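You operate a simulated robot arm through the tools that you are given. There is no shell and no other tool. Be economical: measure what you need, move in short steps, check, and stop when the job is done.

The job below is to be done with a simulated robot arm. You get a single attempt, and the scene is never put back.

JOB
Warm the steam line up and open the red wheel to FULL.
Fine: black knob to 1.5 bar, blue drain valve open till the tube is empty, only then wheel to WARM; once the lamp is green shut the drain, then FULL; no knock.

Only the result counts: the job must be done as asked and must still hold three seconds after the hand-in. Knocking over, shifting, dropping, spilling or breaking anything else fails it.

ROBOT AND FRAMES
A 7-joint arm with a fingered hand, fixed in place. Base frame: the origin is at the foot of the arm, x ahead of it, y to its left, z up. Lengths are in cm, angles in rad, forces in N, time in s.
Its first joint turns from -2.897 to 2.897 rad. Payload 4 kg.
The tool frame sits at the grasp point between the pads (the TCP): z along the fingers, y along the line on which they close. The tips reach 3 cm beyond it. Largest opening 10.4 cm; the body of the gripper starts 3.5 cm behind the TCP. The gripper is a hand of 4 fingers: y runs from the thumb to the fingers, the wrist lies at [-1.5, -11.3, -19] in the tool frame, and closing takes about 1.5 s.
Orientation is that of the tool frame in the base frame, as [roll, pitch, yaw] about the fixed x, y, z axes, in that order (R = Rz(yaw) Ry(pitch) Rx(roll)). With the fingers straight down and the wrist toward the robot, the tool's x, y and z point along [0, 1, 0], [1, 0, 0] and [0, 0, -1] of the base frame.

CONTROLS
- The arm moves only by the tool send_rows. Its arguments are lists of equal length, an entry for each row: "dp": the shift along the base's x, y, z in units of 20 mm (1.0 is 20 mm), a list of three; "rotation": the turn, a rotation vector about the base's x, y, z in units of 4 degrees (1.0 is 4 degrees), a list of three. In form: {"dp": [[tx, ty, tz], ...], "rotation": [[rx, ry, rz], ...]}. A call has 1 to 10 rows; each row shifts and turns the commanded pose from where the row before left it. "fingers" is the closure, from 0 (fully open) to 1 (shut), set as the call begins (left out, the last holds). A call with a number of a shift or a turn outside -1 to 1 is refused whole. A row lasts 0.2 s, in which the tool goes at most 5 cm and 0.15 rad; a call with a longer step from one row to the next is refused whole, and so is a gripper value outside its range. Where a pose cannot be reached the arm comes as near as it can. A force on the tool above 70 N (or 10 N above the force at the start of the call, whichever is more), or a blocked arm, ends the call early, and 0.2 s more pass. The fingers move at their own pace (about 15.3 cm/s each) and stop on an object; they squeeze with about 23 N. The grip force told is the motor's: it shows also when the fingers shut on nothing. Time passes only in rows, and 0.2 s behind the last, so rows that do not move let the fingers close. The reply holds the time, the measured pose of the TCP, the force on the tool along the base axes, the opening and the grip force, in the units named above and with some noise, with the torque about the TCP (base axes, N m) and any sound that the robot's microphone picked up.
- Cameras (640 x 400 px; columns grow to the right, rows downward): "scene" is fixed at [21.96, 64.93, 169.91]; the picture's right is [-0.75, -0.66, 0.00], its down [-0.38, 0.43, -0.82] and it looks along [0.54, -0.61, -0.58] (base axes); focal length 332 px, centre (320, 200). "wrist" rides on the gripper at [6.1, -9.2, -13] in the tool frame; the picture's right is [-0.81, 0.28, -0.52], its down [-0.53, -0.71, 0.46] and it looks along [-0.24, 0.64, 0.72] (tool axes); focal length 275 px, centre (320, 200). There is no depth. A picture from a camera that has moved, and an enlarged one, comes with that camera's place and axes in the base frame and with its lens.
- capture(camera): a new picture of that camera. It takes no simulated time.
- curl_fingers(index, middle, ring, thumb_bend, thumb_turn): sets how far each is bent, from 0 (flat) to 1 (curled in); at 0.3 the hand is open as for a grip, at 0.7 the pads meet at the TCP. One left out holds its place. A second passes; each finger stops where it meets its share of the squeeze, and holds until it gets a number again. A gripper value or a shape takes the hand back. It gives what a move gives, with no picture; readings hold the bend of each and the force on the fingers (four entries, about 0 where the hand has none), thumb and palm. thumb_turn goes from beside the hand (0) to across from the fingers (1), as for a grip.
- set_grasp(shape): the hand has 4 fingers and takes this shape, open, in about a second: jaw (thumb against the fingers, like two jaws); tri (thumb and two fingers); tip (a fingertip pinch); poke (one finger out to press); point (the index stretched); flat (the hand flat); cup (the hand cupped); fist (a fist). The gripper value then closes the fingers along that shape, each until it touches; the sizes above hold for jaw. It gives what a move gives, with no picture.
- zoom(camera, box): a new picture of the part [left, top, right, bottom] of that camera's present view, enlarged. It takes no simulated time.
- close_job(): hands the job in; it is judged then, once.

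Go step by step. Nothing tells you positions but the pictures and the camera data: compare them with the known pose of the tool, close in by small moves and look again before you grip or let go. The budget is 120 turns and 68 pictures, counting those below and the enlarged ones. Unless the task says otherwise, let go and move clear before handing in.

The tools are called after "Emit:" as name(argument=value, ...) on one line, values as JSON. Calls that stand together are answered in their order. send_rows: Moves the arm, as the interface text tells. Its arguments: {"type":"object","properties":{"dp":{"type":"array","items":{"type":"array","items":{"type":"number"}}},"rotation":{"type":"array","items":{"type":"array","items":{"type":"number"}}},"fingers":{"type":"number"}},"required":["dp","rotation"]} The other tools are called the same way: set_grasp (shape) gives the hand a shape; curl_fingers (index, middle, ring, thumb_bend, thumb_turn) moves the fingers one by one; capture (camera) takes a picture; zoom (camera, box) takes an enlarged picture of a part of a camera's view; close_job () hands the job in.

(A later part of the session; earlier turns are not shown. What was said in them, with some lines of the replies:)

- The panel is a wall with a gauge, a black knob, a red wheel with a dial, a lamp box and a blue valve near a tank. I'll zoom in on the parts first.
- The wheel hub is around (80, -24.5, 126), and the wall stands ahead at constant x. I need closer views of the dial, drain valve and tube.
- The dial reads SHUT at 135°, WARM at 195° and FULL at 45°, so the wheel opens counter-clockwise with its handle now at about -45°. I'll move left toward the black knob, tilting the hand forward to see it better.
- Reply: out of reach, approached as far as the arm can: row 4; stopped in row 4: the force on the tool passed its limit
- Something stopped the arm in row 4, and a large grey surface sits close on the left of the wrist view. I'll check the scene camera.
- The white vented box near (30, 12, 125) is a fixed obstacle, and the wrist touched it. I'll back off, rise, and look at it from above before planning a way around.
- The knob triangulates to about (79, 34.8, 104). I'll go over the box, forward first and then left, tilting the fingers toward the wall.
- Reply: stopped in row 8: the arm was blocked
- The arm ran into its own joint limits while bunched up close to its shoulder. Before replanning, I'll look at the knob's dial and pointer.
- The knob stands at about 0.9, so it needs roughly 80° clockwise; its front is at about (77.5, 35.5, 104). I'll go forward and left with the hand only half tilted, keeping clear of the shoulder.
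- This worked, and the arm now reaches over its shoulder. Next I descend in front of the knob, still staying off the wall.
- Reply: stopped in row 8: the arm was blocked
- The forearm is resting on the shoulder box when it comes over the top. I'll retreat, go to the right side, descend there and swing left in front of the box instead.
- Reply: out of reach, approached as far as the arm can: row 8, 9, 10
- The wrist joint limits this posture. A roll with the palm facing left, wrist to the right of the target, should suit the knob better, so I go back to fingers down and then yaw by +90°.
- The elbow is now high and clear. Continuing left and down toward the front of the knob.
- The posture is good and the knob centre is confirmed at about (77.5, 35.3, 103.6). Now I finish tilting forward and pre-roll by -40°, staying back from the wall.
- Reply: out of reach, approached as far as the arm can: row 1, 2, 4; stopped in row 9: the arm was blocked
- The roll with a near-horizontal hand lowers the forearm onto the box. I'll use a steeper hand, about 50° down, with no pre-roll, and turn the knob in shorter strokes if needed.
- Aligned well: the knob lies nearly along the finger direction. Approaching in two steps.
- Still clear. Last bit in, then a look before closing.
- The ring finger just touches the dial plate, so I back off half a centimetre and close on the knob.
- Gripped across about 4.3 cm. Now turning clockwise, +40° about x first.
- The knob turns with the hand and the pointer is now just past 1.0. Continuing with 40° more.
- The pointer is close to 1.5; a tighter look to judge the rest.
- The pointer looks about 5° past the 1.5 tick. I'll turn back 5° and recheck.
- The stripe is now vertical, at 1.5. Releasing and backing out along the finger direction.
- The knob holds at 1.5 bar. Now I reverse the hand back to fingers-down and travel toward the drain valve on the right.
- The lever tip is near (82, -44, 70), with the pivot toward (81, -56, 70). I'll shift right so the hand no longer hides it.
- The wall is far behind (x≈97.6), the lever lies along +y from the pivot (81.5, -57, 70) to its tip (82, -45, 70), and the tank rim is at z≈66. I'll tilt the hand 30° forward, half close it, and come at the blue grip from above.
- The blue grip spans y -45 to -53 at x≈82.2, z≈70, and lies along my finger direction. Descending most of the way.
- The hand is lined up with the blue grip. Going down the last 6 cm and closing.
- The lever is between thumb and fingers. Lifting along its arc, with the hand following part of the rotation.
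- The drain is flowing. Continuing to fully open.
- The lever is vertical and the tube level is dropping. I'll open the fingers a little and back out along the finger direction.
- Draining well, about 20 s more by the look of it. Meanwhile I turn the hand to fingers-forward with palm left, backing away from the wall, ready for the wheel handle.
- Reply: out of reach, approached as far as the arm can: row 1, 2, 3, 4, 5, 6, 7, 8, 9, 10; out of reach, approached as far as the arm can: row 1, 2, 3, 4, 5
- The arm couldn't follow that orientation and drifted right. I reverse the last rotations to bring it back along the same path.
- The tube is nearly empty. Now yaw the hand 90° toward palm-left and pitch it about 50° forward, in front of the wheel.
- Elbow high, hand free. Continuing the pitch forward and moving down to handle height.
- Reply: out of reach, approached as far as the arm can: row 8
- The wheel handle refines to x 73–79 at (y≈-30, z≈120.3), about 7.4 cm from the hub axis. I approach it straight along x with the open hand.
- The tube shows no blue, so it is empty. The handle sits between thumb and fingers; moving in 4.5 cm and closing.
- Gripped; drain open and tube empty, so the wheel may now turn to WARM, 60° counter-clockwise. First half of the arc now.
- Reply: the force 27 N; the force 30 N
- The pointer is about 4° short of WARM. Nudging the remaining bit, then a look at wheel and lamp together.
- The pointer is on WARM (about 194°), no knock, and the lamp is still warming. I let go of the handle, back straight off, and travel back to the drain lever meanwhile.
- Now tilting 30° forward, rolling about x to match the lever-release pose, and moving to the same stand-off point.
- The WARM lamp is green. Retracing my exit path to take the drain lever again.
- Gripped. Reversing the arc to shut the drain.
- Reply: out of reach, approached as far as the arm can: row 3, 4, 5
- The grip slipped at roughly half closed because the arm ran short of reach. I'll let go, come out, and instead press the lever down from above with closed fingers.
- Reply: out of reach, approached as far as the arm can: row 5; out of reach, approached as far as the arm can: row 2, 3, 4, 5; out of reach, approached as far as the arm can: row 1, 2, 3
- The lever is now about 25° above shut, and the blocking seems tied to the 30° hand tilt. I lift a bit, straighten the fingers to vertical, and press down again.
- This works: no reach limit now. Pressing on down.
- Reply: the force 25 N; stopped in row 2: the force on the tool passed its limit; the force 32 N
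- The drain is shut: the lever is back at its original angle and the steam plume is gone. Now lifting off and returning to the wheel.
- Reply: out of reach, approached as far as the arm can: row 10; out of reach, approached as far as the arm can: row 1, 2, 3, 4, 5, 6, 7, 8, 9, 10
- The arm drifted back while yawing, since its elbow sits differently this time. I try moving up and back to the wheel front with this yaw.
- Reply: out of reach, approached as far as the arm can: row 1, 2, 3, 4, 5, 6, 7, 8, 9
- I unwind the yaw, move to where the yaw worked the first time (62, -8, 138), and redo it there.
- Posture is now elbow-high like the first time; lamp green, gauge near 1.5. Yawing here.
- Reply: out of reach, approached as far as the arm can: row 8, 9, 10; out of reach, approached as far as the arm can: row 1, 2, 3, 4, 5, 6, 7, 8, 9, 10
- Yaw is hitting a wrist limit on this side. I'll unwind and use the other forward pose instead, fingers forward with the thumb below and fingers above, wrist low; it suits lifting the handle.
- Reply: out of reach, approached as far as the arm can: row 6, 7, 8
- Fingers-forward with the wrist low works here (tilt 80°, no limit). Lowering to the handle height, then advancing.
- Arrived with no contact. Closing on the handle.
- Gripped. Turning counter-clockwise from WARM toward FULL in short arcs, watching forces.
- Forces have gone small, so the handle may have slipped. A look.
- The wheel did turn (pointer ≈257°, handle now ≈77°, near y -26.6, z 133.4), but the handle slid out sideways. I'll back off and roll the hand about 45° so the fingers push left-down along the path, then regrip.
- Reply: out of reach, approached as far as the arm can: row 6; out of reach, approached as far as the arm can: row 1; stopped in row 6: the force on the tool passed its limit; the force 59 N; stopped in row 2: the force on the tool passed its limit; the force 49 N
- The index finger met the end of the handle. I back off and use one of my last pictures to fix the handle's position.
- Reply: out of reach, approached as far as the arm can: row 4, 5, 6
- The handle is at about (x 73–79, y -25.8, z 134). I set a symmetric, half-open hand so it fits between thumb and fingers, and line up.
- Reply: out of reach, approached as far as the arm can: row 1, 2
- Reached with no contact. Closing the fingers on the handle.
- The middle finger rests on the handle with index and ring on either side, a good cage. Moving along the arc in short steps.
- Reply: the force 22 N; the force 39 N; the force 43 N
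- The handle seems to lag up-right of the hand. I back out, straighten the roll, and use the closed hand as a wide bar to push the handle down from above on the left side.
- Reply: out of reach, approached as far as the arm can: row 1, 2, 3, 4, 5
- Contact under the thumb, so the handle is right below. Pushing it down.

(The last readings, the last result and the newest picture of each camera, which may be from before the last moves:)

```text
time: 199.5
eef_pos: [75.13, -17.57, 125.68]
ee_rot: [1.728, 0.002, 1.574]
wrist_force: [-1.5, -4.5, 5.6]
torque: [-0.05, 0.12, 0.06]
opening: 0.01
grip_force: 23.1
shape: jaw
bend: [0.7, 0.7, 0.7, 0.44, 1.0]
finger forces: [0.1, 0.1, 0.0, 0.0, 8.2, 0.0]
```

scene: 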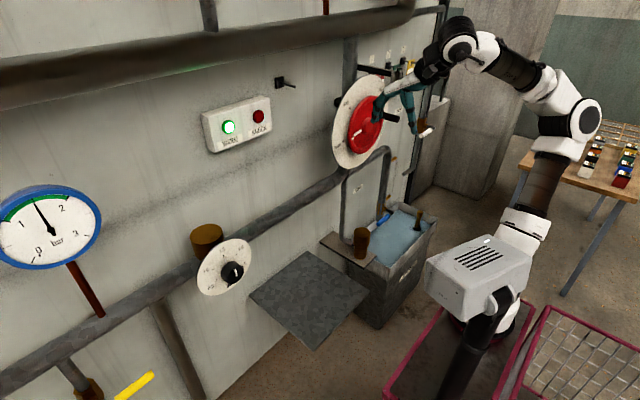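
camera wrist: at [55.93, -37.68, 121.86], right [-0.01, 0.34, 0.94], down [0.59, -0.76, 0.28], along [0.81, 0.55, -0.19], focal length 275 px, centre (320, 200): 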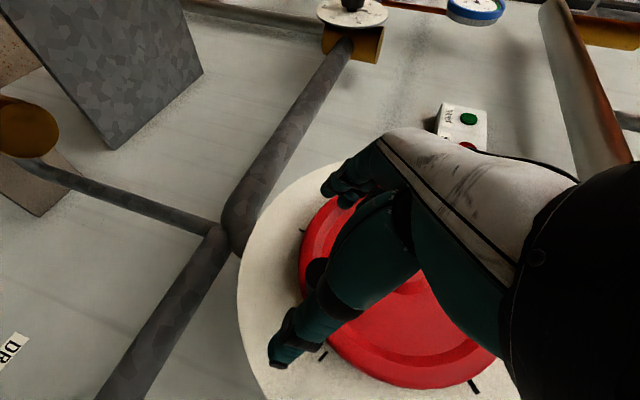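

Emit:
send_rows(dp=[[0, -0.05, -0.45], [0, -0.1, -0.45]], rotation=[[0, 0, 0], [0, 0, 0]])

Emit:
zoom(camera="scene", box=[220, 60, 410, 180])

```text
time: 200.1
eef_pos: [75.17, -17.78, 123.74]
ee_rot: [1.728, 0.002, 1.574]
wrist_force: [-0.9, -1.1, 4.6]
torque: [-0.04, 0.05, 0.0]
opening: 0.0
grip_force: 22.8
shape: jaw
bend: [0.7, 0.7, 0.7, 0.44, 1.0]
finger forces: [0.0, 0.0, 0.1, 0.1, 4.2, 0.0]
```

```text
3.33 times, centred on (315, 120) of scene
camera zoom: at [21.96, 64.93, 169.91], right [-0.75, -0.66, 0.0], down [-0.38, 0.43, -0.82], along [0.54, -0.61, -0.58], focal length 1106 px, centre (337, 467)
```

zoom: 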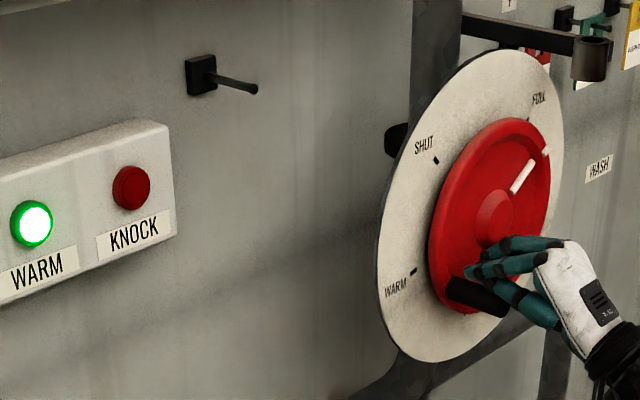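

The pointer is at about 29–30°, so roughly 16° short of FULL at 45°; lamp green, knock lamp dark. That is about 1.9 cm more downward push, done in small steps.

Emit:
send_rows(dp=[[0, -0.1, -0.3], [0, -0.15, -0.3]], rotation=[[0, 0, 0], [0, 0, 0]])

Emit:
send_rows(dp=[[0, -0.15, -0.15], [0, -0.1, -0.1]], rotation=[[0, 0, 0], [0, 0, 0]])

```text
time: 200.7
eef_pos: [75.05, -18.26, 122.69]
ee_rot: [1.728, 0.002, 1.575]
wrist_force: [-1.0, -0.4, 4.9]
torque: [-0.02, 0.06, 0.03]
opening: 0.0
grip_force: 22.7
shape: jaw
bend: [0.7, 0.7, 0.7, 0.44, 1.0]
finger forces: [0.1, 0.1, 0.0, 0.1, 5.8, 0.0]
```

```text
time: 201.3
eef_pos: [75.09, -18.51, 122.37]
ee_rot: [1.724, 0.003, 1.575]
wrist_force: [-2.0, 14.0, 18.3]
torque: [0.17, 0.23, -0.18]
opening: 0.0
grip_force: 22.2
shape: jaw
bend: [0.7, 0.7, 0.7, 0.44, 1.0]
finger forces: [0.0, 0.0, 0.1, 0.1, 21.6, 0.0]
```

The reaction jumped to (left 14, up 18) N, exactly opposite to the handle's direction of travel, which looks like the end stop at FULL. One small extra push to confirm.

Emit:
send_rows(dp=[[0, -0.1, -0.12], [0, -0.08, -0.12], [0, 0, 0]], rotation=[[0, 0, 0], [0, 0, 0], [0, 0, 0]])

```text
time: 202.1
eef_pos: [74.94, -19.06, 121.86]
ee_rot: [1.723, 0.003, 1.575]
wrist_force: [-8.2, 18.4, 34.8]
torque: [0.21, 0.48, -0.22]
opening: 0.0
grip_force: 23.0
shape: jaw
bend: [0.7, 0.7, 0.7, 0.44, 1.0]
finger forces: [0.0, 0.0, 0.1, 0.0, 38.9, 0.0]
```

Force rises without further travel and the total push matches the 16° needed: the wheel is at FULL against its stop. Lifting off and backing clear.

Emit:
send_rows(dp=[[0, 0.1, 0.3], [0, 0, 0.5], [-0.5, 0, 0.5], [-0.8, 0, 0.3], [-0.8, 0, 0.3], [-0.8, 0, 0.2], [-0.8, 0, 0], [-0.8, 0, 0]], rotation=[[0, 0, 0], [0, 0, 0], [0, 0, 0], [0, 0, 0], [0, 0, 0], [0, 0, 0], [0, 0, 0], [0, 0, 0]])

```text
time: 203.9
eef_pos: [70.47, -21.26, 128.64]
ee_rot: [1.727, 0.002, 1.575]
wrist_force: [-0.2, -1.1, 0.7]
torque: [-0.01, -0.03, 0.02]
opening: 0.0
grip_force: 22.9
shape: jaw
bend: [0.7, 0.7, 0.7, 0.46, 1.0]
finger forces: [0.0, 0.0, 0.0, 0.0, 0.0, 0.0]
out of reach, approached as far as the arm can: row 4, 5, 6, 7, 8
```

Emit:
send_rows(dp=[[-0.5, 0, 0.5], [-0.5, 0, 0.5], [-0.5, 0, 0.5], [-0.5, 0, 0.5], [-0.5, 0, 0.5], [-0.5, 0, 0], [-0.5, 0, 0], [-0.5, 0, 0], [-0.5, 0, 0], [-0.5, 0, 0]], rotation=[[0, 1, 0], [0, 1, 0], [0, 1, 0], [0, 1, 0], [0, 1, 0], [0, 1, 0], [0, 1, 0], [0, 1, 0], [0, 1, 0], [0, 1, 0]])

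```text
time: 206.1
eef_pos: [60.31, -21.17, 133.6]
ee_rot: [2.426, 0.0, 1.574]
wrist_force: [-0.2, 0.1, 0.0]
torque: [0.03, 0.04, 0.0]
opening: 0.0
grip_force: 22.9
shape: jaw
bend: [0.7, 0.7, 0.7, 0.46, 1.0]
finger forces: [0.0, 0.1, 0.0, 0.1, 0.0, 0.0]
```

The hand is clear of everything, the wheel is at FULL, the drain is shut, and no knock was heard. Handing in.

Emit:
close_job()

```text
The job is handed in.
```

The line is warmed up and the red wheel should be at FULL. The steps went in your order: knob to 1.5 bar, drain open until the tube was empty, wheel to WARM, lamp green, drain shut, then FULL.

- **Wheel at FULL:** I had no pictures left to confirm the final position. My last picture showed the pointer about 16° short. From there I pushed the handle on until it stopped moving and the force rose, which I took as the end stop.
- **Knock:** no knock sound was reported during the job, and the KNOCK lamp was dark in that last picture.
- **Contacts:** early on, the arm bumped its own shoulder housing, and one finger later pressed on the end of the wheel handle. I saw no sign that anything else was shifted.
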